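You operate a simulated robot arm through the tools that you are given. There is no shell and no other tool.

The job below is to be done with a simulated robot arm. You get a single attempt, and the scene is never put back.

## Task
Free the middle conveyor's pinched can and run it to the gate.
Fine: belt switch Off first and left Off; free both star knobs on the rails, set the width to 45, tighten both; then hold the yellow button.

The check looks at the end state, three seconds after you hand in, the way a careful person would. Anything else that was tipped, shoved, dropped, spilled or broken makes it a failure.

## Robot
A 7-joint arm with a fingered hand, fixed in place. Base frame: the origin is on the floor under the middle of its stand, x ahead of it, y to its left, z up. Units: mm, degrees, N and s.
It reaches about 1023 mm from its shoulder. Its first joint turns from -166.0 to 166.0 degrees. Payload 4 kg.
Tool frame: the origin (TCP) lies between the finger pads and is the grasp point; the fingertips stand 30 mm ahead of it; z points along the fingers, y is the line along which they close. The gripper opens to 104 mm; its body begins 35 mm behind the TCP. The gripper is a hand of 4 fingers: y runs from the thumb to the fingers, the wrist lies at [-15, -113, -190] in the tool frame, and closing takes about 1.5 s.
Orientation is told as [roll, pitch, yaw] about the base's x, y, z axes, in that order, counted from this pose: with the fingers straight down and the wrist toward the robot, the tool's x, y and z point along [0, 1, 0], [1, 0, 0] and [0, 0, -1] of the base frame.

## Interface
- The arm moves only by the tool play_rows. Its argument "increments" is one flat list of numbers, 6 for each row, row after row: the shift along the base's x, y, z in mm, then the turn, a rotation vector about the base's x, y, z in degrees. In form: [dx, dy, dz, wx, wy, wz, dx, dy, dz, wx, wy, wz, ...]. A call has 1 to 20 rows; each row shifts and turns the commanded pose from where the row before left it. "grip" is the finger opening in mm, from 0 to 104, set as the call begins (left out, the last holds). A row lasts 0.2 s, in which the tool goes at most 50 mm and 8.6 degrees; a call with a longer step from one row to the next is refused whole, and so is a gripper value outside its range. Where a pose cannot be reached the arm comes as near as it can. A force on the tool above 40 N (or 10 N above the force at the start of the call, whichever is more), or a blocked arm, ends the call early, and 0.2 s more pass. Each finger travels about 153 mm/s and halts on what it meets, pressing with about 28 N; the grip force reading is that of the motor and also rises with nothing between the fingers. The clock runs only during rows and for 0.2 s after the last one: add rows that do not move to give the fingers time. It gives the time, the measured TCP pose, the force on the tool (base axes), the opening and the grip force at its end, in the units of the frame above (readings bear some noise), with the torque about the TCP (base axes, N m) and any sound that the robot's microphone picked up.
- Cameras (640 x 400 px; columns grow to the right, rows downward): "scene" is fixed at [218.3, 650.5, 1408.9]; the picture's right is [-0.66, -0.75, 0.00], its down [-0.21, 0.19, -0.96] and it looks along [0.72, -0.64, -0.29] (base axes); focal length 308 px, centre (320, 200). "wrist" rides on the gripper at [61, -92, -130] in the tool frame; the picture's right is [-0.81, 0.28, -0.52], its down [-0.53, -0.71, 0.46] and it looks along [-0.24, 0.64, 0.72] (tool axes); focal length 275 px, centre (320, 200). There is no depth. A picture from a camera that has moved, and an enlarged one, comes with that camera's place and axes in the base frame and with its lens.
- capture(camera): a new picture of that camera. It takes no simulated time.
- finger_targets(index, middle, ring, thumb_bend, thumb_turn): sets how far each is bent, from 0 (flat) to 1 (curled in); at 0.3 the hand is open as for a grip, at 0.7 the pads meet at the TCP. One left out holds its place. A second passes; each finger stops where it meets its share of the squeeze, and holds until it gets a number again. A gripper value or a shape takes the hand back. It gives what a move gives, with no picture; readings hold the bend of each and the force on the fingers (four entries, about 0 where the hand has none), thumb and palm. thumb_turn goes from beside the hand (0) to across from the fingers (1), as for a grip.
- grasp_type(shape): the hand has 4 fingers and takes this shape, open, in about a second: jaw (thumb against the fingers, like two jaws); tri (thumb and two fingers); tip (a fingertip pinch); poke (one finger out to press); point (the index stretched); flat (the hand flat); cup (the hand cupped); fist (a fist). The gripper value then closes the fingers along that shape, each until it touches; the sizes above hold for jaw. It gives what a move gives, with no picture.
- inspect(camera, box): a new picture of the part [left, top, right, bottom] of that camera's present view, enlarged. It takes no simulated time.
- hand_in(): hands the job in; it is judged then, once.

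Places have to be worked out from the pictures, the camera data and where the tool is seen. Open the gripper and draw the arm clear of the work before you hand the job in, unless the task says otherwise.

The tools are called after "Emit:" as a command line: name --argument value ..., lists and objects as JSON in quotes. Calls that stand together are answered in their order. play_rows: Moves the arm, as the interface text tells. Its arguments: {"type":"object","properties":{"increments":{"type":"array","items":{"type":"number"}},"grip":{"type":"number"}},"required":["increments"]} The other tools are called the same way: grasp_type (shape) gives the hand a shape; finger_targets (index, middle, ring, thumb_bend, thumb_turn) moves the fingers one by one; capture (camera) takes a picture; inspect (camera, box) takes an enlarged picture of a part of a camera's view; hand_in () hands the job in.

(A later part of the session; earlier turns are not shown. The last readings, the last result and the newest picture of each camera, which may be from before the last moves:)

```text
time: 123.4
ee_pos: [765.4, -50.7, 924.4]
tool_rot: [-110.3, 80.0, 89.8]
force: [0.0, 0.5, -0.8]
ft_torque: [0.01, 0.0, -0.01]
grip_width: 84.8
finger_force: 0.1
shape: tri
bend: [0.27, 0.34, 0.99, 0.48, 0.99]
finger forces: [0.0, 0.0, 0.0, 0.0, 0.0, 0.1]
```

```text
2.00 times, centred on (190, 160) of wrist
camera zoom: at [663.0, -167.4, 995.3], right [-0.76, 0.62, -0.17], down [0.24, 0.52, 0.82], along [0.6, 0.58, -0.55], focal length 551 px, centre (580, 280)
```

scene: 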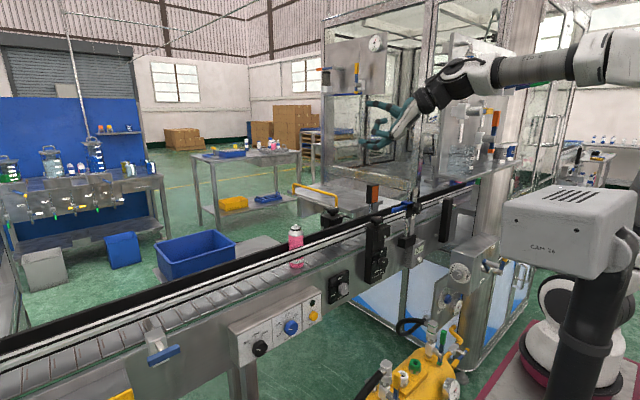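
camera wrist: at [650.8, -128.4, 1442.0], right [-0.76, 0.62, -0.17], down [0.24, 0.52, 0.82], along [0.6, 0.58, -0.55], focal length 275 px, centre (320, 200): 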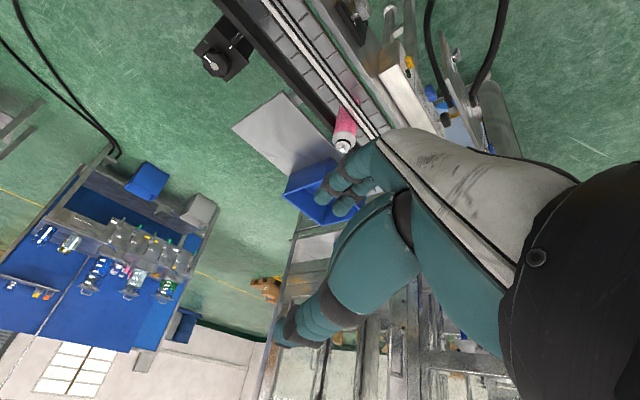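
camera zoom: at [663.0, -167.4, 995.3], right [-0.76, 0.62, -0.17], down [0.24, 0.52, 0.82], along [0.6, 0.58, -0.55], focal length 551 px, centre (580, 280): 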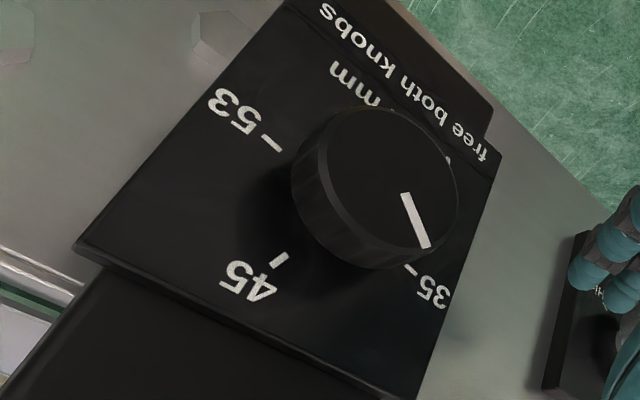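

Dial unchanged and post fine. I'll move right so the thumb is just above the knob, slightly left of its top.

Emit:
play_rows --increments '[0, -14.5, -5, 0, 0, 0, 0, -14.5, -5, 0, 0, 0, 0, -14.5, -5, 0, 0, 0, 0, -14.5, -5, 0, 0, 0]'

Emit:
inspect --camera "wrist" --box '[190, 120, 390, 320]'

Emit:
inspect --camera "scene" --box '[360, 230, 420, 290]'

```text
time: 124.4
ee_pos: [766.7, -107.5, 902.1]
tool_rot: [-110.0, 80.0, 90.0]
force: [-0.3, 0.2, 0.4]
ft_torque: [0.0, -0.03, -0.02]
grip_width: 84.9
finger_force: 0.0
shape: tri
bend: [0.27, 0.34, 0.99, 0.48, 0.99]
finger forces: [0.1, 0.1, 0.0, 0.0, 0.0, 0.1]
```

```text
2.00 times, centred on (290, 220) of wrist
camera zoom: at [663.6, -225.0, 975.7], right [-0.76, 0.62, -0.17], down [0.24, 0.52, 0.82], along [0.6, 0.58, -0.55], focal length 551 px, centre (380, 160)
```

zoom: 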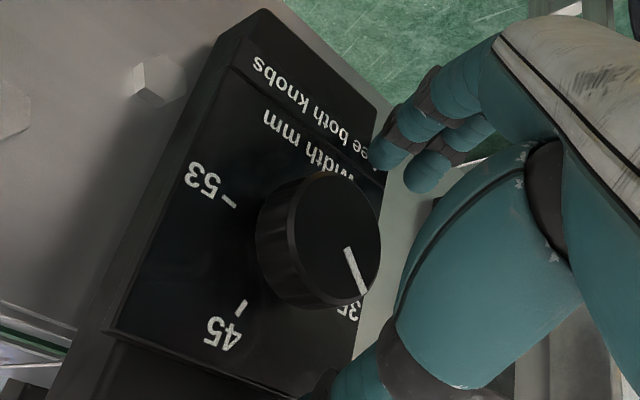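

```text
6.67 times, centred on (390, 260) of scene
camera zoom: at [218.3, 650.5, 1408.9], right [-0.66, -0.75, 0.0], down [-0.21, 0.19, -0.96], along [0.72, -0.64, -0.29], focal length 2054 px, centre (-147, -200)
```

zoom: 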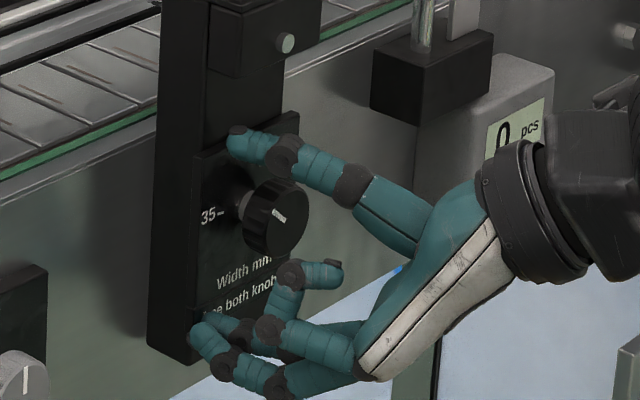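

The thumb is about 8 mm left of the knob's top line and ~17 mm above contact. I'll lower gently to find contact.

Emit:
play_rows --increments '[0, 0, -4, 0, 0, 0, 0, 0, -4, 0, 0, 0, 0, 0, -3, 0, 0, 0, 0, 0, -2, 0, 0, 0]'

Emit:
inspect --camera "scene" --box '[360, 230, 420, 290]'

```text
time: 125.4
ee_pos: [765.4, -108.2, 889.2]
tool_rot: [-109.8, 80.1, 90.2]
force: [0.1, 0.2, -0.5]
ft_torque: [-0.03, -0.03, 0.0]
grip_width: 84.8
finger_force: 0.0
shape: tri
bend: [0.27, 0.34, 0.99, 0.48, 0.99]
finger forces: [0.1, 0.0, 0.0, 0.0, 0.1, 0.1]
```

```text
6.67 times, centred on (390, 260) of scene
camera zoom: at [218.3, 650.5, 1408.9], right [-0.66, -0.75, 0.0], down [-0.21, 0.19, -0.96], along [0.72, -0.64, -0.29], focal length 2054 px, centre (-147, -200)
```

zoom: 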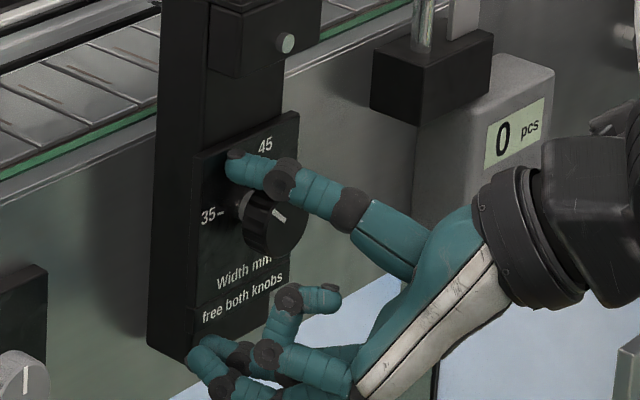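

Almost touching. Lowering in 1.5 mm steps.

Emit:
play_rows --increments '[0, 0, -1.5, 0, 0, 0, 0, 0, -1.5, 0, 0, 0, 0, 0, -1, 0, 0, 0]'

Emit:
play_rows --increments '[0, 0, -1.5, 0, 0, 0, 0, 0, -1.5, 0, 0, 0]'

```text
time: 126.2
ee_pos: [765.7, -108.3, 886.6]
tool_rot: [-110.0, 80.0, 90.1]
force: [-0.3, 0.3, -0.2]
ft_torque: [-0.01, 0.0, -0.01]
grip_width: 84.9
finger_force: 0.1
shape: tri
bend: [0.27, 0.34, 0.99, 0.48, 0.99]
finger forces: [0.0, 0.0, 0.1, 0.1, 0.0, 0.1]
```

```text
time: 126.8
ee_pos: [766.3, -108.5, 884.7]
tool_rot: [-109.9, 80.0, 90.1]
force: [0.8, -0.7, 0.6]
ft_torque: [0.02, 0.0, 0.01]
grip_width: 84.6
finger_force: 0.0
shape: tri
bend: [0.27, 0.34, 0.99, 0.48, 0.99]
finger forces: [0.0, 0.0, 0.1, 0.0, 0.1, 0.0]
```

Emit:
play_rows --increments '[0, 0, -1.5, 0, 0, 0, 0, 0, -1.5, 0, 0, 0]'

Emit:
inspect --camera "scene" --box '[366, 240, 406, 280]'

Emit:
inspect --camera "wrist" --box '[190, 120, 390, 320]'

```text
time: 127.4
ee_pos: [765.5, -108.0, 879.9]
tool_rot: [-109.7, 80.0, 90.2]
force: [-0.9, 0.4, 1.7]
ft_torque: [-0.04, -0.05, -0.01]
grip_width: 85.3
finger_force: 0.0
shape: tri
bend: [0.27, 0.34, 0.99, 0.47, 0.99]
finger forces: [0.0, 0.1, 0.1, 0.0, 1.3, 0.0]
```

```text
10.00 times, centred on (386, 260) of scene
camera zoom: at [218.3, 650.5, 1408.9], right [-0.66, -0.75, 0.0], down [-0.21, 0.19, -0.96], along [0.72, -0.64, -0.29], focal length 3081 px, centre (-340, -400)
```

zoom: 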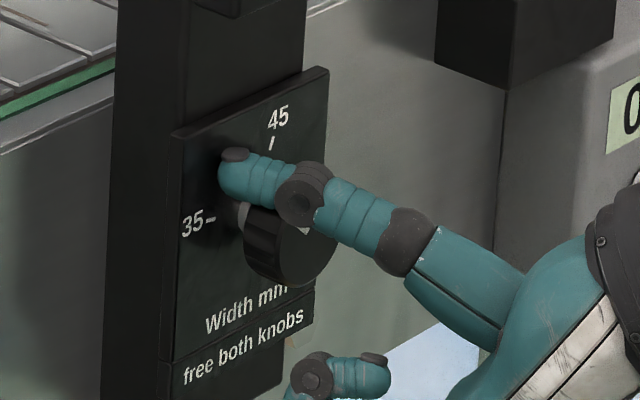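

```text
2.00 times, centred on (290, 220) of wrist
camera zoom: at [663.6, -224.9, 952.6], right [-0.76, 0.62, -0.17], down [0.25, 0.52, 0.82], along [0.6, 0.58, -0.55], focal length 551 px, centre (380, 160)
```

zoom: 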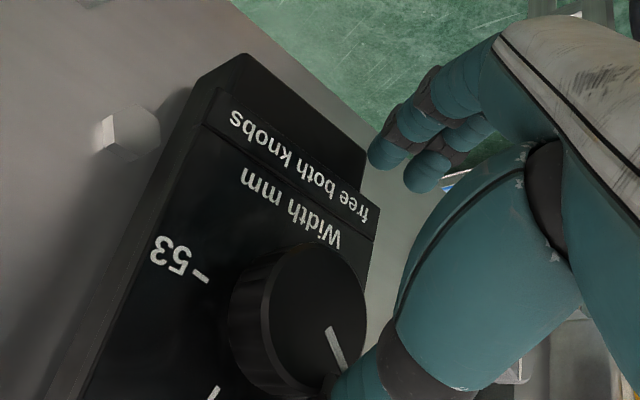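

Contact begins. I'll press about 3 mm more and read the force.

Emit:
play_rows --increments '[0, 0, -1.5, 0, 0, 0, 0, 0, -1.5, 0, 0, 0]'

```text
time: 128.0
ee_pos: [765.8, -108.6, 877.9]
tool_rot: [-110.1, 79.9, 89.9]
force: [-0.8, 0.8, 3.4]
ft_torque: [-0.1, -0.07, 0.01]
grip_width: 85.3
finger_force: 0.0
shape: tri
bend: [0.27, 0.34, 0.99, 0.46, 0.99]
finger forces: [0.0, 0.0, 0.0, 0.1, 2.4, 0.1]
```

Emit:
play_rows --increments '[0, 0, -2, 0, 0, 0, 0, 0, -2, 0, 0, 0, 0, 0, -2, 0, 0, 0]'

```text
time: 128.8
ee_pos: [764.7, -108.7, 871.4]
tool_rot: [-110.3, 80.0, 89.8]
force: [1.4, 2.1, 9.7]
ft_torque: [-0.2, 0.01, 0.01]
grip_width: 86.2
finger_force: 0.0
shape: tri
bend: [0.27, 0.34, 0.99, 0.42, 1.0]
finger forces: [0.0, 0.0, 0.0, 0.1, 8.0, 0.1]
```

Pressing with ~10 N. Now I'll draw the thumb 20 mm to the right over the knob's top.

Emit:
play_rows --increments '[0, -4, 0.8, 0, 0, 0, 0, -4, 0.3, 0, 0, 0, 0, -4, -0.3, 0, 0, 0, 0, -4, -0.8, 0, 0, 0, 0, -4, -1.4, 0, 0, 0]'

Emit:
inspect --camera "wrist" --box '[190, 120, 390, 320]'

Emit:
inspect --camera "scene" --box '[366, 240, 406, 280]'

```text
time: 130.0
ee_pos: [765.0, -129.8, 870.7]
tool_rot: [-110.2, 80.0, 89.5]
force: [-8.2, -3.1, 20.4]
ft_torque: [0.12, -0.61, -0.1]
grip_width: 88.2
finger_force: 0.0
shape: tri
bend: [0.27, 0.34, 0.99, 0.32, 0.99]
finger forces: [0.0, 0.0, 0.0, 0.1, 20.8, 0.1]
```

```text
2.00 times, centred on (290, 220) of wrist
camera zoom: at [662.1, -246.5, 943.0], right [-0.76, 0.63, -0.17], down [0.25, 0.52, 0.82], along [0.6, 0.58, -0.55], focal length 551 px, centre (380, 160)
```

zoom: 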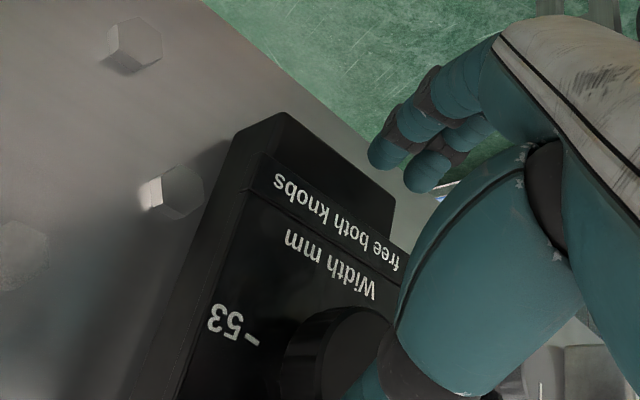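

```text
10.00 times, centred on (386, 260) of scene
camera zoom: at [218.3, 650.5, 1408.9], right [-0.66, -0.75, 0.0], down [-0.21, 0.19, -0.96], along [0.72, -0.64, -0.29], focal length 3081 px, centre (-340, -400)
```

zoom: 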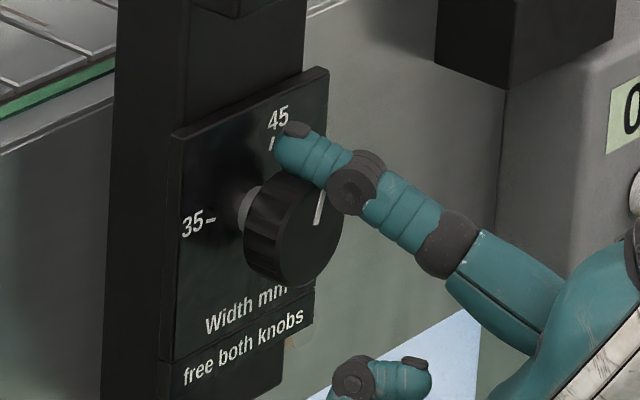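

The dial turned nicely, close to 45. I'll lift the thumb off and look at the pointer precisely.

Emit:
play_rows --increments '[0, 0, 6, 0, 0, 0, 0, 0, 8, 0, 0, 0, 0, 0, 8, 0, 0, 0, 0, 10, 6, 0, 0, 0, 0, 14, 5, 0, 0, 0, 0, 14, 5, 0, 0, 0, 0, 14, 5, 0, 0, 0, 0, 14, 5, 0, 0, 0]'

Emit:
inspect --camera "wrist" --box '[90, 60, 290, 260]'

Emit:
inspect --camera "scene" --box '[366, 240, 406, 280]'

Emit:
inspect --camera "scene" --box '[448, 120, 640, 400]'

```text
time: 131.8
ee_pos: [766.1, -61.9, 916.9]
tool_rot: [-109.8, 80.1, 90.2]
force: [0.2, -0.7, -0.2]
ft_torque: [0.01, -0.04, 0.0]
grip_width: 84.8
finger_force: 0.0
shape: tri
bend: [0.27, 0.34, 0.99, 0.48, 0.99]
finger forces: [0.0, 0.1, 0.1, 0.1, 0.0, 0.0]
```

```text
2.00 times, centred on (190, 160) of wrist
camera zoom: at [664.1, -178.3, 990.4], right [-0.76, 0.62, -0.17], down [0.25, 0.52, 0.82], along [0.6, 0.58, -0.55], focal length 551 px, centre (580, 280)
```

zoom: 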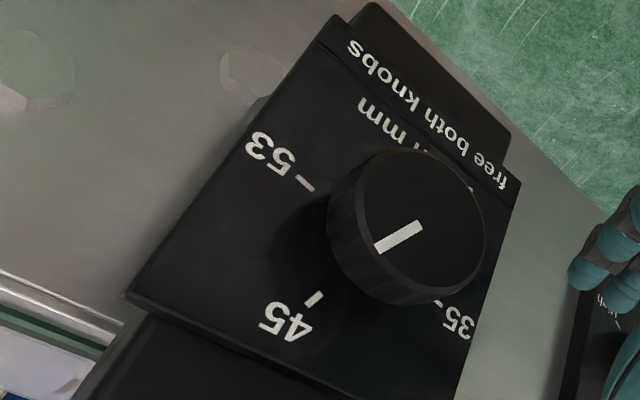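

```text
10.00 times, centred on (386, 260) of scene
camera zoom: at [218.3, 650.5, 1408.9], right [-0.66, -0.75, 0.0], down [-0.21, 0.19, -0.96], along [0.72, -0.64, -0.29], focal length 3081 px, centre (-340, -400)
```

zoom: 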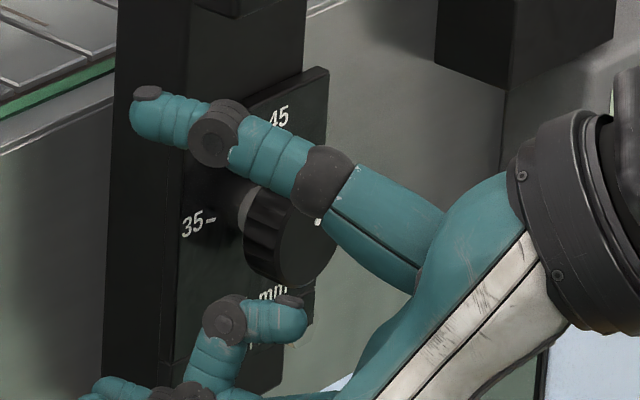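

```text
1.43 times, centred on (544, 260) of scene
camera zoom: at [218.3, 650.5, 1408.9], right [-0.66, -0.75, 0.0], down [-0.21, 0.19, -0.96], along [0.72, -0.64, -0.29], focal length 440 px, centre (0, 114)
```

zoom: 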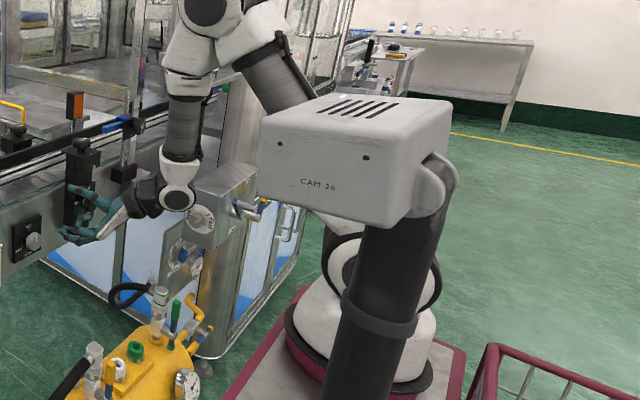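

I'll zoom further to compare the pointer with the 45 tick accurately.

Emit:
inspect --camera "wrist" --box '[160, 120, 272, 220]'

Emit:
inspect --camera "scene" --box '[374, 250, 398, 274]'

```text
4.00 times, centred on (216, 170) of wrist
camera zoom: at [664.1, -178.3, 990.4], right [-0.76, 0.62, -0.17], down [0.25, 0.52, 0.82], along [0.6, 0.58, -0.55], focal length 1101 px, centre (736, 320)
```

zoom: 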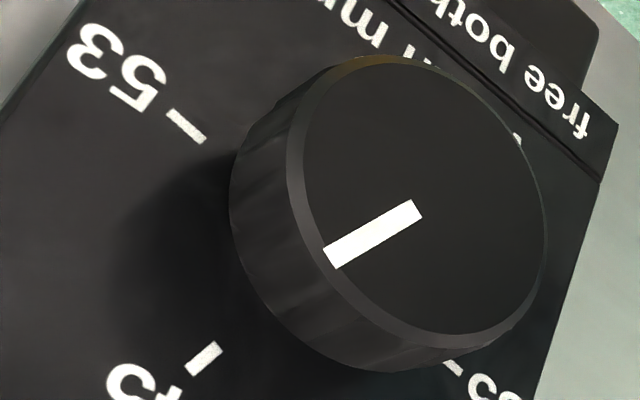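

```text
16.00 times, centred on (386, 262) of scene
camera zoom: at [218.3, 650.5, 1408.9], right [-0.66, -0.75, 0.0], down [-0.21, 0.19, -0.96], along [0.72, -0.64, -0.29], focal length 4930 px, centre (-736, -792)
```

zoom: 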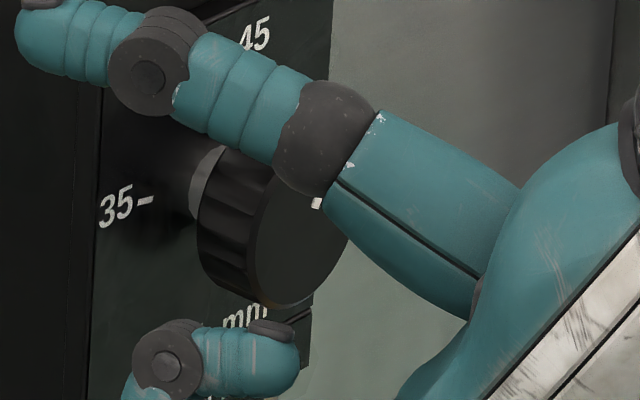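

Working it through geometrically, the pointer is about 7–8° past the 45 tick (≈45.7). I'll make a small corrective stroke: press on the knob's top and move ~2 mm left.

Emit:
play_rows --increments '[0, -14, -4, 0, 0, 0, 0, -14, -4, 0, 0, 0, 0, -14, -4, 0, 0, 0, 0, -14, -4, 0, 0, 0, 0, 0, -6, 0, 0, 0, 0, 0, -6, 0, 0, 0, 0, 0, -5, 0, 0, 0, 0, 0, -4, 0, 0, 0]'

Emit:
play_rows --increments '[0, 0, -2, 0, 0, 0, 0, 0, -2, 0, 0, 0, 0, 0, -2, 0, 0, 0]'

```text
time: 133.6
ee_pos: [766.8, -118.7, 881.7]
tool_rot: [-110.2, 80.0, 90.0]
force: [-0.4, 0.5, 3.5]
ft_torque: [-0.05, -0.04, -0.01]
grip_width: 85.1
finger_force: 0.0
shape: tri
bend: [0.27, 0.34, 0.99, 0.46, 0.99]
finger forces: [0.0, 0.0, 0.0, 0.1, 2.8, 0.0]
```

```text
time: 134.4
ee_pos: [765.5, -118.6, 876.6]
tool_rot: [-110.7, 79.8, 89.4]
force: [0.6, -0.1, 14.1]
ft_torque: [-0.16, -0.06, -0.03]
grip_width: 86.3
finger_force: 0.1
shape: tri
bend: [0.27, 0.34, 0.99, 0.4, 0.99]
finger forces: [0.1, 0.1, 0.0, 0.1, 12.8, 0.1]
```

Pressed at 14 N. Now the 2 mm leftward stroke, then lift straight up and re-view.

Emit:
play_rows --increments '[0, 1.1, 0, 0, 0, 0, 0, 1.1, 0, 0, 0, 0, 0, 0, 0, 0, 0, 0]'

Emit:
play_rows --increments '[0, 0, 5, 0, 0, 0, 0, 0, 7, 0, 0, 0, 0, 0, 8, 0, 0, 0, 0, 6, 6, 0, 0, 0, 0, 12, 4, 0, 0, 0, 0, 12, 4, 0, 0, 0, 0, 12, 4, 0, 0, 0, 0, 12, 4, 0, 0, 0]'

Emit:
inspect --camera "wrist" --box '[160, 120, 272, 220]'

```text
time: 135.2
ee_pos: [765.6, -116.3, 875.1]
tool_rot: [-110.0, 79.9, 90.1]
force: [1.8, 1.8, 10.9]
ft_torque: [-0.18, 0.08, -0.01]
grip_width: 86.5
finger_force: 0.0
shape: tri
bend: [0.27, 0.34, 0.99, 0.4, 0.99]
finger forces: [0.0, 0.1, 0.0, 0.1, 9.6, 0.0]
```

```text
time: 137.0
ee_pos: [766.5, -61.6, 916.7]
tool_rot: [-109.6, 80.0, 90.3]
force: [-0.1, 0.3, -0.5]
ft_torque: [0.02, 0.03, -0.04]
grip_width: 84.9
finger_force: 0.1
shape: tri
bend: [0.27, 0.34, 0.99, 0.48, 0.99]
finger forces: [0.1, 0.0, 0.0, 0.0, 0.0, 0.1]
```

```text
4.00 times, centred on (216, 170) of wrist
camera zoom: at [663.5, -178.8, 989.0], right [-0.76, 0.62, -0.17], down [0.25, 0.52, 0.82], along [0.6, 0.58, -0.55], focal length 1101 px, centre (736, 320)
```

zoom: 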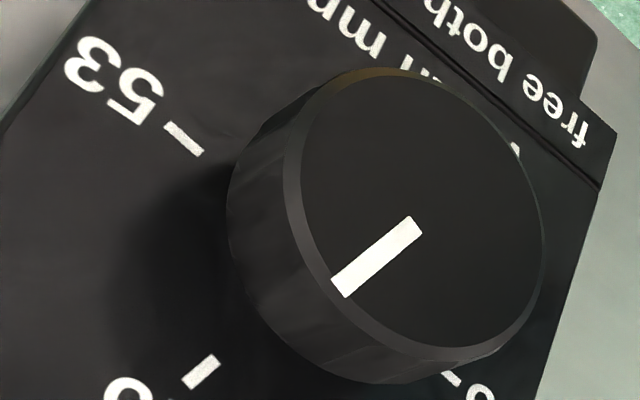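

The pointer is now within about 1° of the 45 tick — width set to 45. I'll retreat up along the same safe path.

Emit:
play_rows --increments '[0, 8, 22, 0, 0, 0, 0, 8, 22, 0, 0, 0, 0, 8, 22, 0, 0, 0, 0, 8, 26, 0, 0, 0, -1, 2, 35, 0, 0, 0, -1, 2, 40, 0, 0, 0, -1, 2, 40, 0, 0, 0, -1, 2, 40, 0, 0, 0, -1, 2, 40, 0, 0, 0, -1, 0, 40, 0, 0, 0, -1, 0, 40, 0, 0, 0, -1, 0, 40, 0, 0, 0, -1, 0, 40, 0, 0, 0]'

Emit:
capture --camera "scene"

Emit:
inspect --camera "scene" --box '[374, 250, 398, 274]'

```text
time: 139.8
ee_pos: [755.4, -19.8, 1364.5]
tool_rot: [-109.7, 80.0, 90.2]
force: [-0.1, -1.3, 0.4]
ft_torque: [-0.01, 0.0, 0.02]
grip_width: 85.0
finger_force: 0.1
shape: tri
bend: [0.27, 0.34, 0.99, 0.48, 0.99]
finger forces: [0.0, 0.1, 0.0, 0.0, 0.1, 0.0]
```

```text
taken
```

scene: 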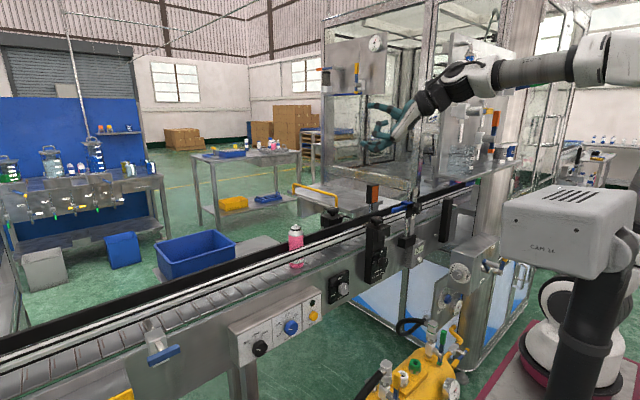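

```text
16.00 times, centred on (386, 262) of scene
camera zoom: at [218.3, 650.5, 1408.9], right [-0.66, -0.75, 0.0], down [-0.21, 0.19, -0.96], along [0.72, -0.64, -0.29], focal length 4930 px, centre (-736, -792)
```

zoom: 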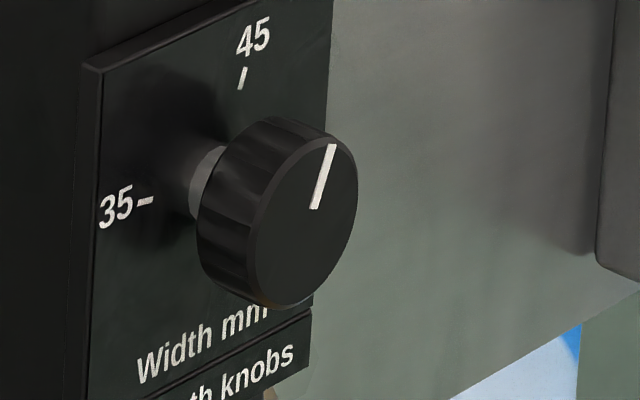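

Pointer is parallel to the 45 tick in the scene view too. Now I'll reorient the hand to fingers-down for tightening the star knobs, retracing the earlier rotations at height.

Emit:
play_rows --increments '[-18, -10, 5, 0, 1.157, -6.567, -18, -10, 5, 0, 1.157, -6.567, -18, -10, 5, 0, 1.157, -6.567, -2, -2, 0, 8, 0, 0, -2, -2, 0, 8, 0, 0, -2, -2, 0, 8, 0, 0, -2, -2, 0, 8, 0, 0, -2, -2, 0, 8, 0, 0, -2, -2, 0, 8, 0, 0, -2, -2, 0, 8, 0, 0, -2, -2, 0, 8, 0, 0, -2, -2, 0, 8, 0, 0, -2, -2, 0, 8, 0, 0]'

Emit:
capture --camera "scene"

```text
time: 142.6
ee_pos: [683.4, -70.3, 1378.8]
tool_rot: [-90.0, -0.1, 90.0]
force: [0.0, 0.0, 0.8]
ft_torque: [0.0, 0.02, 0.01]
grip_width: 85.1
finger_force: 0.1
shape: tri
bend: [0.27, 0.34, 0.99, 0.48, 0.99]
finger forces: [0.0, 0.0, 0.0, 0.0, 0.0, 0.0]
```

```text
taken
```

scene: 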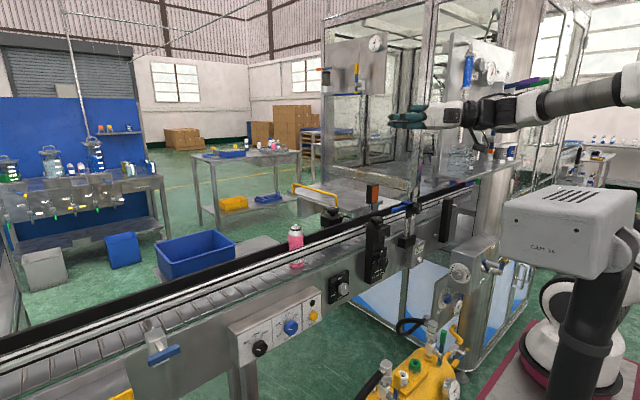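

Orientation is exactly ρ=-90. Now the 120° rotation back to fingers-down.

Emit:
play_rows --increments '[0, 0, 0, 4.619, 4.619, -4.619, 0, 0, 0, 4.619, 4.619, -4.619, 0, 0, 0, 4.619, 4.619, -4.619, 0, 0, 0, 4.619, 4.619, -4.619, 0, 0, 0, 4.619, 4.619, -4.619, 0, 0, 0, 4.619, 4.619, -4.619, 0, 0, 0, 4.619, 4.619, -4.619, 0, 0, 0, 4.619, 4.619, -4.619, 0, 0, 0, 4.619, 4.619, -4.619, 0, 0, 0, 4.619, 4.619, -4.619, 0, 0, 0, 4.619, 4.619, -4.619, 0, 0, 0, 4.619, 4.619, -4.619, 0, 0, 0, 4.619, 4.619, -4.619, 0, 0, 0, 4.619, 4.619, -4.619, 0, 0, 0, 4.619, 4.619, -4.619]'

Emit:
capture --camera "scene"

```text
time: 145.8
ee_pos: [683.6, -69.7, 1379.7]
tool_rot: [0.1, 0.1, -0.1]
force: [-0.2, 0.5, -0.1]
ft_torque: [0.0, -0.04, 0.03]
grip_width: 84.6
finger_force: 0.0
shape: tri
bend: [0.27, 0.34, 0.99, 0.48, 0.99]
finger forces: [0.0, 0.0, 0.1, 0.1, 0.0, 0.0]
```

```text
taken
```

scene: 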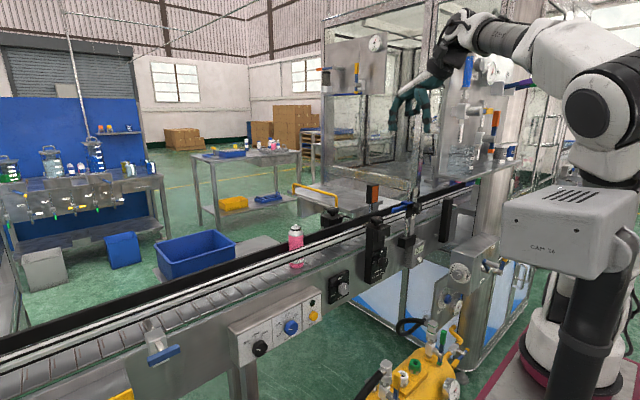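

Good. Now over the front star knob at yaw 0 (a knob valley, since its pointer is at 90°).

Emit:
play_rows --increments '[22, -10, -36, 0, 0, 0, 22, -10, -36, 0, 0, 0, 22, -10, -36, 0, 0, 0, 22, -10, -36, 0, 0, 0, 22, -10, -36, 0, 0, 0, 21, -9, -33, 0, 0, 0]'

Emit:
capture --camera "wrist"

Emit:
inspect --camera "wrist" --box '[200, 240, 328, 330]'

Emit:
capture --camera "scene"

```text
time: 147.2
ee_pos: [814.0, -129.6, 1167.7]
tool_rot: [0.0, -0.1, -0.1]
force: [-0.7, 0.8, 1.0]
ft_torque: [0.0, -0.03, -0.03]
grip_width: 84.7
finger_force: 0.0
shape: tri
bend: [0.27, 0.34, 0.99, 0.48, 0.99]
finger forces: [0.1, 0.0, 0.0, 0.0, 0.0, 0.1]
```

```text
taken
camera wrist: at [721.9, -68.3, 1296.6], right [0.27, -0.81, 0.52], down [-0.71, -0.53, -0.46], along [0.65, -0.24, -0.72], focal length 275 px, centre (320, 200)
```

wrist: 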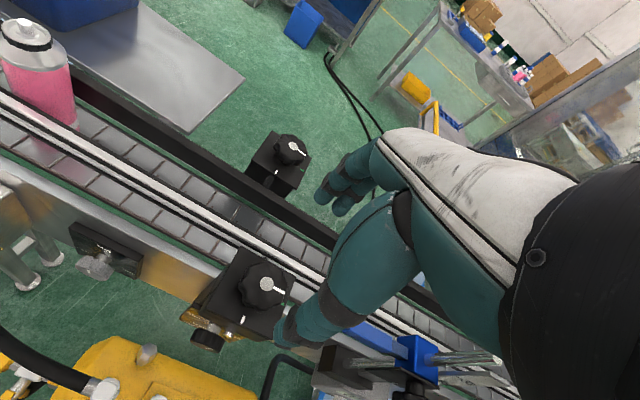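

```text
4.44 times, centred on (264, 285) of wrist
camera zoom: at [721.9, -68.3, 1296.6], right [0.27, -0.81, 0.52], down [-0.71, -0.53, -0.46], along [0.65, -0.24, -0.72], focal length 1224 px, centre (569, -178)
```

zoom: 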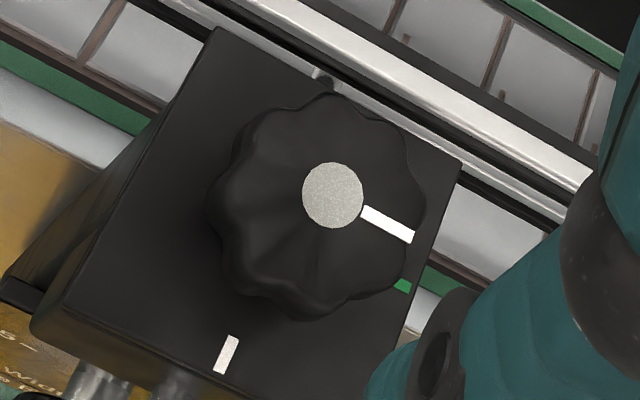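

```text
taken
```

scene: 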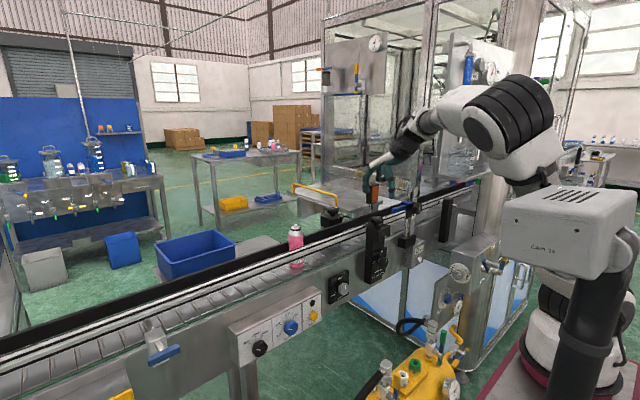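

Well centred over the front knob (offset under 1 mm). I'll descend to z≈1067 and grip.

Emit:
play_rows --increments '[0.3, 0.3, -25, 0, 0, 0, 0.3, 0.2, -25, 0, 0, 0, 0, 0, -20, 0, 0, 0, 0, 0, -15, 0, 0, 0, 0, 0, -15, 0, 0, 0, 0, 0, 0, 0, 0, 0]'

Emit:
play_rows --increments '[0, 0, 0, 0, 0, 0, 0, 0, 0, 0, 0, 0, 0, 0, 0, 0, 0, 0, 0, 0, 0, 0, 0, 0, 0, 0, 0, 0, 0, 0, 0, 0, 0, 0, 0, 0]' --grip 20

Emit:
inspect --camera "scene" --box '[330, 60, 640, 400]'

```text
time: 148.6
ee_pos: [815.6, -127.9, 1066.3]
tool_rot: [0.0, 0.0, -0.2]
force: [0.2, 0.8, 0.1]
ft_torque: [0.01, 0.0, -0.02]
grip_width: 85.1
finger_force: 0.1
shape: tri
bend: [0.27, 0.34, 0.99, 0.48, 0.99]
finger forces: [0.0, 0.1, 0.0, 0.1, 0.0, 0.0]
```

```text
time: 150.0
ee_pos: [815.2, -128.7, 1065.6]
tool_rot: [0.0, 0.1, -0.1]
force: [-5.3, 2.0, -17.9]
ft_torque: [0.11, 0.19, 0.02]
grip_width: 29.8
finger_force: 27.9
shape: tri
bend: [0.74, 0.54, 1.0, 0.73, 1.0]
finger forces: [12.2, 13.5, 0.0, 0.1, 28.6, 0.0]
```

```text
1.18 times, centred on (485, 230) of scene
camera zoom: at [218.3, 650.5, 1408.9], right [-0.66, -0.75, 0.0], down [-0.21, 0.19, -0.96], along [0.72, -0.64, -0.29], focal length 362 px, centre (126, 165)
```

zoom: 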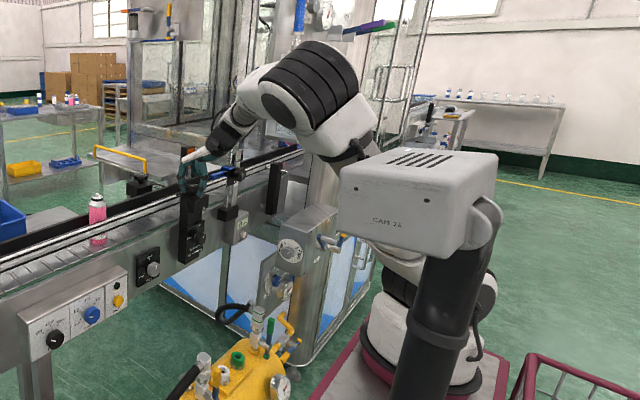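

Gripped (a little low, -18 N in z). I'll ease up 2 mm and turn clockwise 48°.

Emit:
play_rows --increments '[0, 0, 2, 0, 0, 0, 0, 0, 0, 0, 0, -6, 0, 0, 0, 0, 0, -6, 0, 0, 0, 0, 0, -6, 0, 0, 0, 0, 0, -6]'

Emit:
inspect --camera "scene" --box '[364, 208, 396, 228]'

Emit:
inspect --camera "scene" --box '[330, 60, 640, 400]'

```text
time: 151.2
ee_pos: [815.5, -128.6, 1067.4]
tool_rot: [0.0, 0.1, -24.2]
force: [-1.4, 4.0, -29.2]
ft_torque: [0.11, 0.17, 0.04]
grip_width: 28.7
finger_force: 27.3
shape: tri
bend: [0.74, 0.54, 1.0, 0.73, 1.0]
finger forces: [14.9, 15.3, 0.0, 0.1, 28.2, 0.0]
```

```text
16.00 times, centred on (380, 218) of scene
camera zoom: at [218.3, 650.5, 1408.9], right [-0.66, -0.75, 0.0], down [-0.21, 0.19, -0.96], along [0.72, -0.64, -0.29], focal length 4930 px, centre (-640, -88)
```

zoom: 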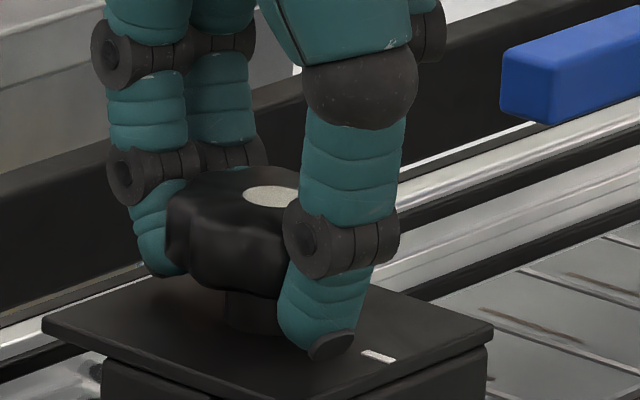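

```text
1.18 times, centred on (485, 230) of scene
camera zoom: at [218.3, 650.5, 1408.9], right [-0.66, -0.75, 0.0], down [-0.21, 0.19, -0.96], along [0.72, -0.64, -0.29], focal length 362 px, centre (126, 165)
```

zoom: 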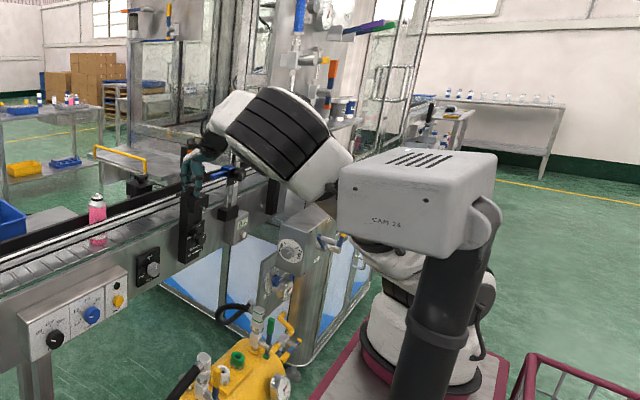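

The elbow is drifting left toward the mast as yaw goes negative, so I'll stop here, release, and use positive yaw angles instead. Releasing and rising first.

Emit:
play_rows --increments '[0, 0, -3, 0, 0, 0, 0, 0, 0, 0, 0, 0]'

Emit:
play_rows --increments '[0, 0, 0, 0, 0, 0, 0, 0, 0, 0, 0, 0, 0, 0, 0, 0, 0, 0, 0, 0, 0, 0, 0, 0, 0, 0, 15, 0, 0, 0, 0, 0, 25, 0, 0, 0, 0, 0, 30, 0, 0, 0, 0, 0, 30, 0, 0, 0]' --grip 85

Emit:
inspect --camera "scene" --box '[364, 208, 396, 228]'

Emit:
capture --camera "scene"

```text
time: 151.8
ee_pos: [816.1, -128.1, 1064.9]
tool_rot: [0.0, -0.1, -24.1]
force: [-1.3, 6.0, -13.9]
ft_torque: [0.19, 0.12, 0.04]
grip_width: 29.0
finger_force: 28.1
shape: tri
bend: [0.74, 0.55, 1.0, 0.73, 1.0]
finger forces: [12.4, 11.9, 0.1, 0.1, 26.5, 0.1]
```

```text
time: 153.6
ee_pos: [814.6, -128.6, 1164.8]
tool_rot: [0.1, 0.0, -24.1]
force: [0.0, 0.1, -0.8]
ft_torque: [0.0, 0.02, 0.01]
grip_width: 84.6
finger_force: 0.1
shape: tri
bend: [0.27, 0.34, 0.99, 0.48, 0.99]
finger forces: [0.1, 0.0, 0.0, 0.0, 0.1, 0.0]
```

```text
16.00 times, centred on (380, 218) of scene
camera zoom: at [218.3, 650.5, 1408.9], right [-0.66, -0.75, 0.0], down [-0.21, 0.19, -0.96], along [0.72, -0.64, -0.29], focal length 4930 px, centre (-640, -88)
```

zoom: 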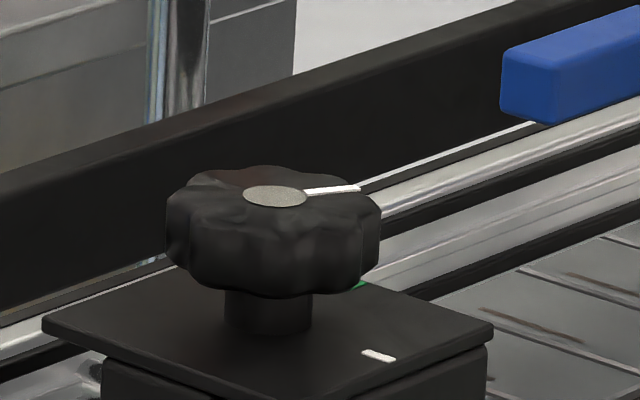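

```text
taken
```

scene: 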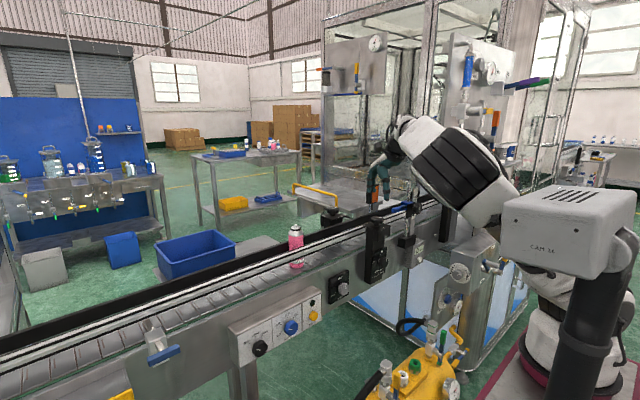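

Pointer is at about 65°. I'll now yaw the hand positive (which should bring the elbow back up and right), checking halfway.

Emit:
play_rows --increments '[0, 0, 5, 0, 0, 8, 0, 0, 5, 0, 0, 8, 0, 0, 5, 0, 0, 8, 0, 0, 5, 0, 0, 8, 0, 0, 0, 0, 0, 8, 0, 0, 0, 0, 0, 8]'

Emit:
capture --camera "scene"

```text
time: 155.0
ee_pos: [814.5, -128.2, 1183.8]
tool_rot: [-0.1, -0.1, 24.2]
force: [0.5, -0.3, -0.6]
ft_torque: [-0.03, 0.01, 0.0]
grip_width: 84.7
finger_force: 0.1
shape: tri
bend: [0.27, 0.34, 0.99, 0.48, 0.99]
finger forces: [0.0, 0.0, 0.0, 0.0, 0.0, 0.0]
```

```text
taken
```

scene: 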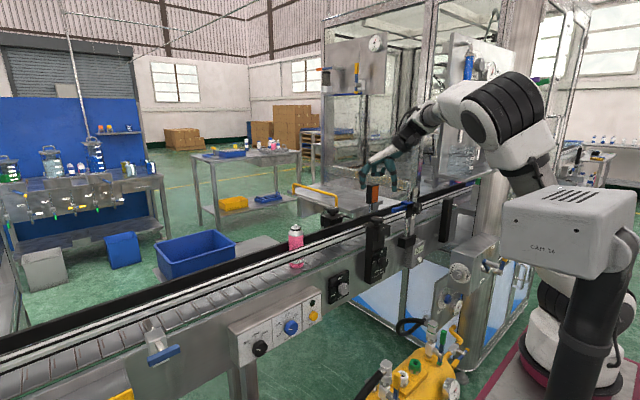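

Better: the elbow lifts as yaw increases. Continuing to yaw +64° (a valley for the current pointer).

Emit:
play_rows --increments '[0, 0, 0, 0, 0, 8, 0, 0, 0, 0, 0, 8, 0, 0, 0, 0, 0, 8, 0, 0, 0, 0, 0, 8, 0, 0, 0, 0, 0, 8]'

Emit:
capture --camera "scene"

Emit:
capture --camera "wrist"

Emit:
inspect --camera "wrist" --box '[190, 240, 318, 340]'

```text
time: 156.2
ee_pos: [814.1, -128.7, 1185.2]
tool_rot: [0.0, -0.1, 64.0]
force: [-0.5, 0.0, -0.5]
ft_torque: [0.0, 0.02, 0.01]
grip_width: 84.6
finger_force: 0.0
shape: tri
bend: [0.27, 0.34, 0.99, 0.48, 0.99]
finger forces: [0.1, 0.0, 0.0, 0.0, 0.1, 0.1]
```

```text
taken
```

scene: 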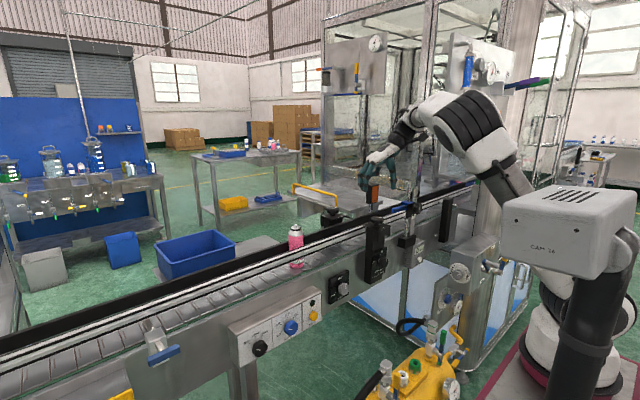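

```text
taken
camera wrist: at [718.2, -184.3, 1315.3], right [0.85, -0.11, 0.52], down [0.17, -0.87, -0.46], along [0.5, 0.47, -0.72], focal length 275 px, centre (320, 200)
```

wrist: 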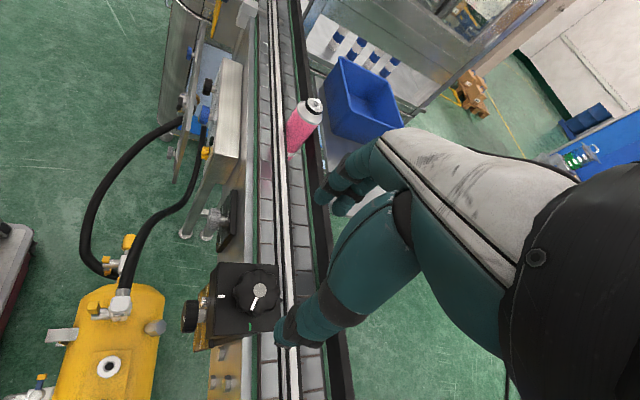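

```text
4.00 times, centred on (254, 290) of wrist
camera zoom: at [718.2, -184.3, 1315.3], right [0.85, -0.11, 0.52], down [0.17, -0.87, -0.46], along [0.5, 0.47, -0.72], focal length 1101 px, centre (584, -160)
```

zoom: 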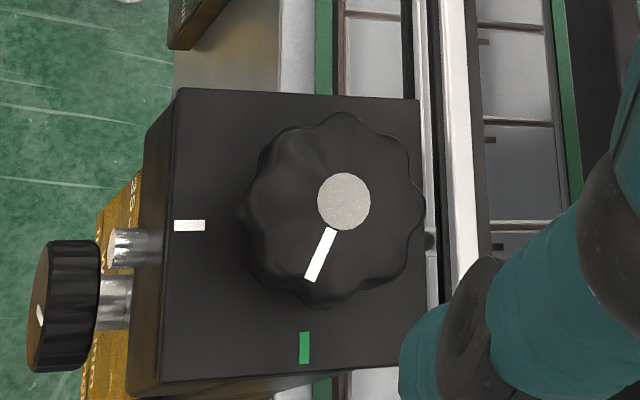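

Clear and centred within 1 mm. I'll descend to z≈1069 and grip the front knob.

Emit:
play_rows --increments '[0.3, -0.3, -30, 0, 0, 0, 0.3, -0.2, -30, 0, 0, 0, 0, 0, -26, 0, 0, 0, 0, 0, -15, 0, 0, 0, 0, 0, -15, 0, 0, 0, 0, 0, 0, 0, 0, 0]'

Emit:
play_rows --increments '[0, 0, 0, 0, 0, 0, 0, 0, 0, 0, 0, 0, 0, 0, 0, 0, 0, 0, 0, 0, 0, 0, 0, 0, 0, 0, 0, 0, 0, 0, 0, 0, 0, 0, 0, 0]' --grip 20

```text
time: 157.6
ee_pos: [815.9, -130.2, 1068.3]
tool_rot: [0.0, -0.1, 64.0]
force: [-0.7, -0.5, -0.6]
ft_torque: [0.01, 0.01, 0.02]
grip_width: 84.9
finger_force: 0.0
shape: tri
bend: [0.27, 0.34, 0.99, 0.48, 0.99]
finger forces: [0.1, 0.1, 0.1, 0.0, 0.1, 0.1]
```

```text
time: 159.0
ee_pos: [815.8, -129.0, 1069.8]
tool_rot: [0.0, 0.1, 63.9]
force: [-0.3, -2.6, -3.5]
ft_torque: [-0.11, 0.01, 0.01]
grip_width: 32.2
finger_force: 28.2
shape: tri
bend: [0.74, 0.54, 1.0, 0.72, 1.0]
finger forces: [12.4, 11.9, 0.0, 0.0, 27.6, 0.1]
```

Good balanced grip. Turning clockwise 48° in small steps.

Emit:
play_rows --increments '[0, 0, 0, 0, 0, -6, 0, 0, 0, 0, 0, -6, 0, 0, 0, 0, 0, -6, 0, 0, 0, 0, 0, -6, 0, 0, 0, 0, 0, -6, 0, 0, 0, 0, 0, -6, 0, 0, 0, 0, 0, -6, 0, 0, 0, 0, 0, -6]'

Emit:
inspect --camera "scene" --box '[364, 208, 396, 228]'

Emit:
capture --camera "scene"

```text
time: 160.8
ee_pos: [814.7, -130.0, 1068.5]
tool_rot: [0.0, 0.0, 15.8]
force: [-0.5, -1.0, -3.5]
ft_torque: [0.03, 0.01, 0.05]
grip_width: 31.7
finger_force: 28.3
shape: tri
bend: [0.74, 0.53, 1.0, 0.72, 1.0]
finger forces: [12.9, 13.7, 0.0, 0.1, 26.8, 0.0]
```

```text
16.00 times, centred on (380, 218) of scene
camera zoom: at [218.3, 650.5, 1408.9], right [-0.66, -0.75, 0.0], down [-0.21, 0.19, -0.96], along [0.72, -0.64, -0.29], focal length 4930 px, centre (-640, -88)
```

zoom: 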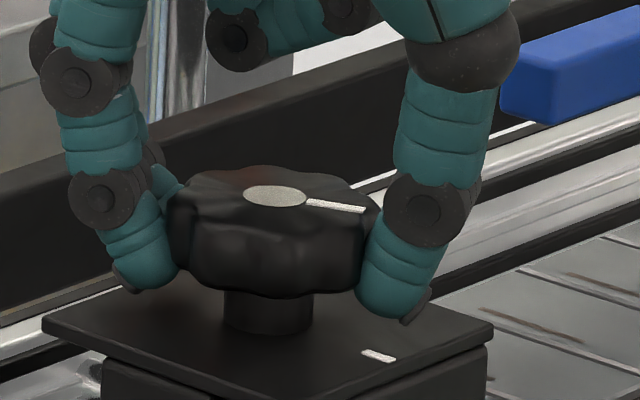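

```text
taken
```

scene: 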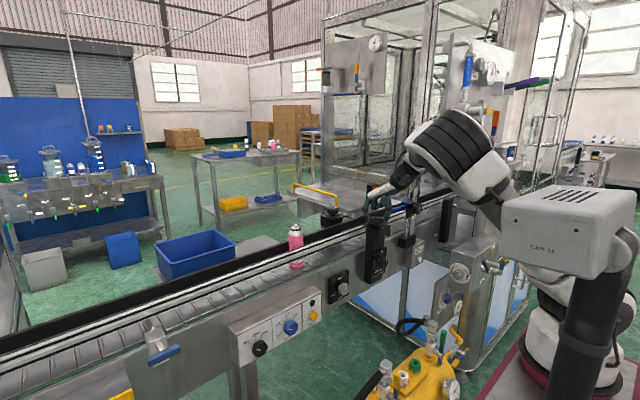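

Pointer now at about 23°, with negligible side force. I'll continue another 18°.

Emit:
play_rows --increments '[0, 0, 0, 0, 0, -6, 0, 0, 0, 0, 0, -6, 0, 0, 0, 0, 0, -6]'

Emit:
inspect --camera "scene" --box '[364, 208, 396, 228]'

```text
time: 161.6
ee_pos: [815.1, -129.0, 1069.3]
tool_rot: [0.1, 0.0, -2.1]
force: [1.7, 0.2, -2.0]
ft_torque: [0.04, -0.06, 0.0]
grip_width: 31.5
finger_force: 27.8
shape: tri
bend: [0.74, 0.53, 1.0, 0.72, 1.0]
finger forces: [13.9, 14.0, 0.0, 0.0, 25.8, 0.0]
```

```text
16.00 times, centred on (380, 218) of scene
camera zoom: at [218.3, 650.5, 1408.9], right [-0.66, -0.75, 0.0], down [-0.21, 0.19, -0.96], along [0.72, -0.64, -0.29], focal length 4930 px, centre (-640, -88)
```

zoom: 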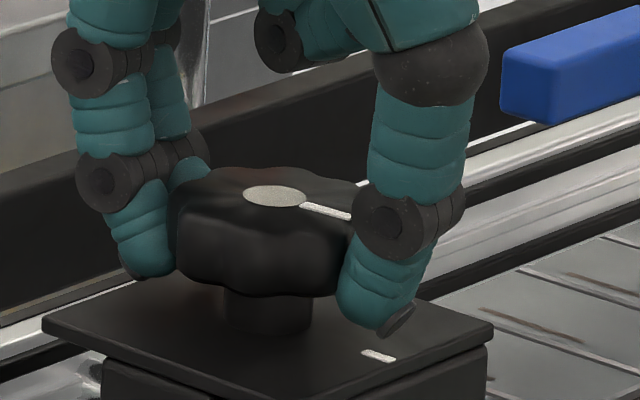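

Pointer at ~6°. A further 8° to bring it tight on the white mark.

Emit:
play_rows --increments '[0, 0, 0, 0, 0, -4, 0, 0, 0, 0, 0, -4]'

Emit:
inspect --camera "scene" --box '[364, 208, 396, 228]'

```text
time: 162.2
ee_pos: [814.7, -128.4, 1068.2]
tool_rot: [0.0, -0.1, -10.2]
force: [3.0, 3.2, -0.4]
ft_torque: [0.08, -0.18, 0.14]
grip_width: 31.2
finger_force: 28.3
shape: tri
bend: [0.74, 0.53, 1.0, 0.73, 1.0]
finger forces: [14.0, 14.1, 0.1, 0.0, 25.4, 0.0]
```

```text
16.00 times, centred on (380, 218) of scene
camera zoom: at [218.3, 650.5, 1408.9], right [-0.66, -0.75, 0.0], down [-0.21, 0.19, -0.96], along [0.72, -0.64, -0.29], focal length 4930 px, centre (-640, -88)
```

zoom: 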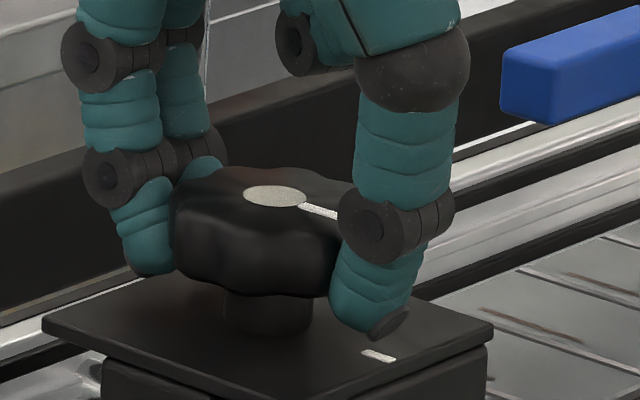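

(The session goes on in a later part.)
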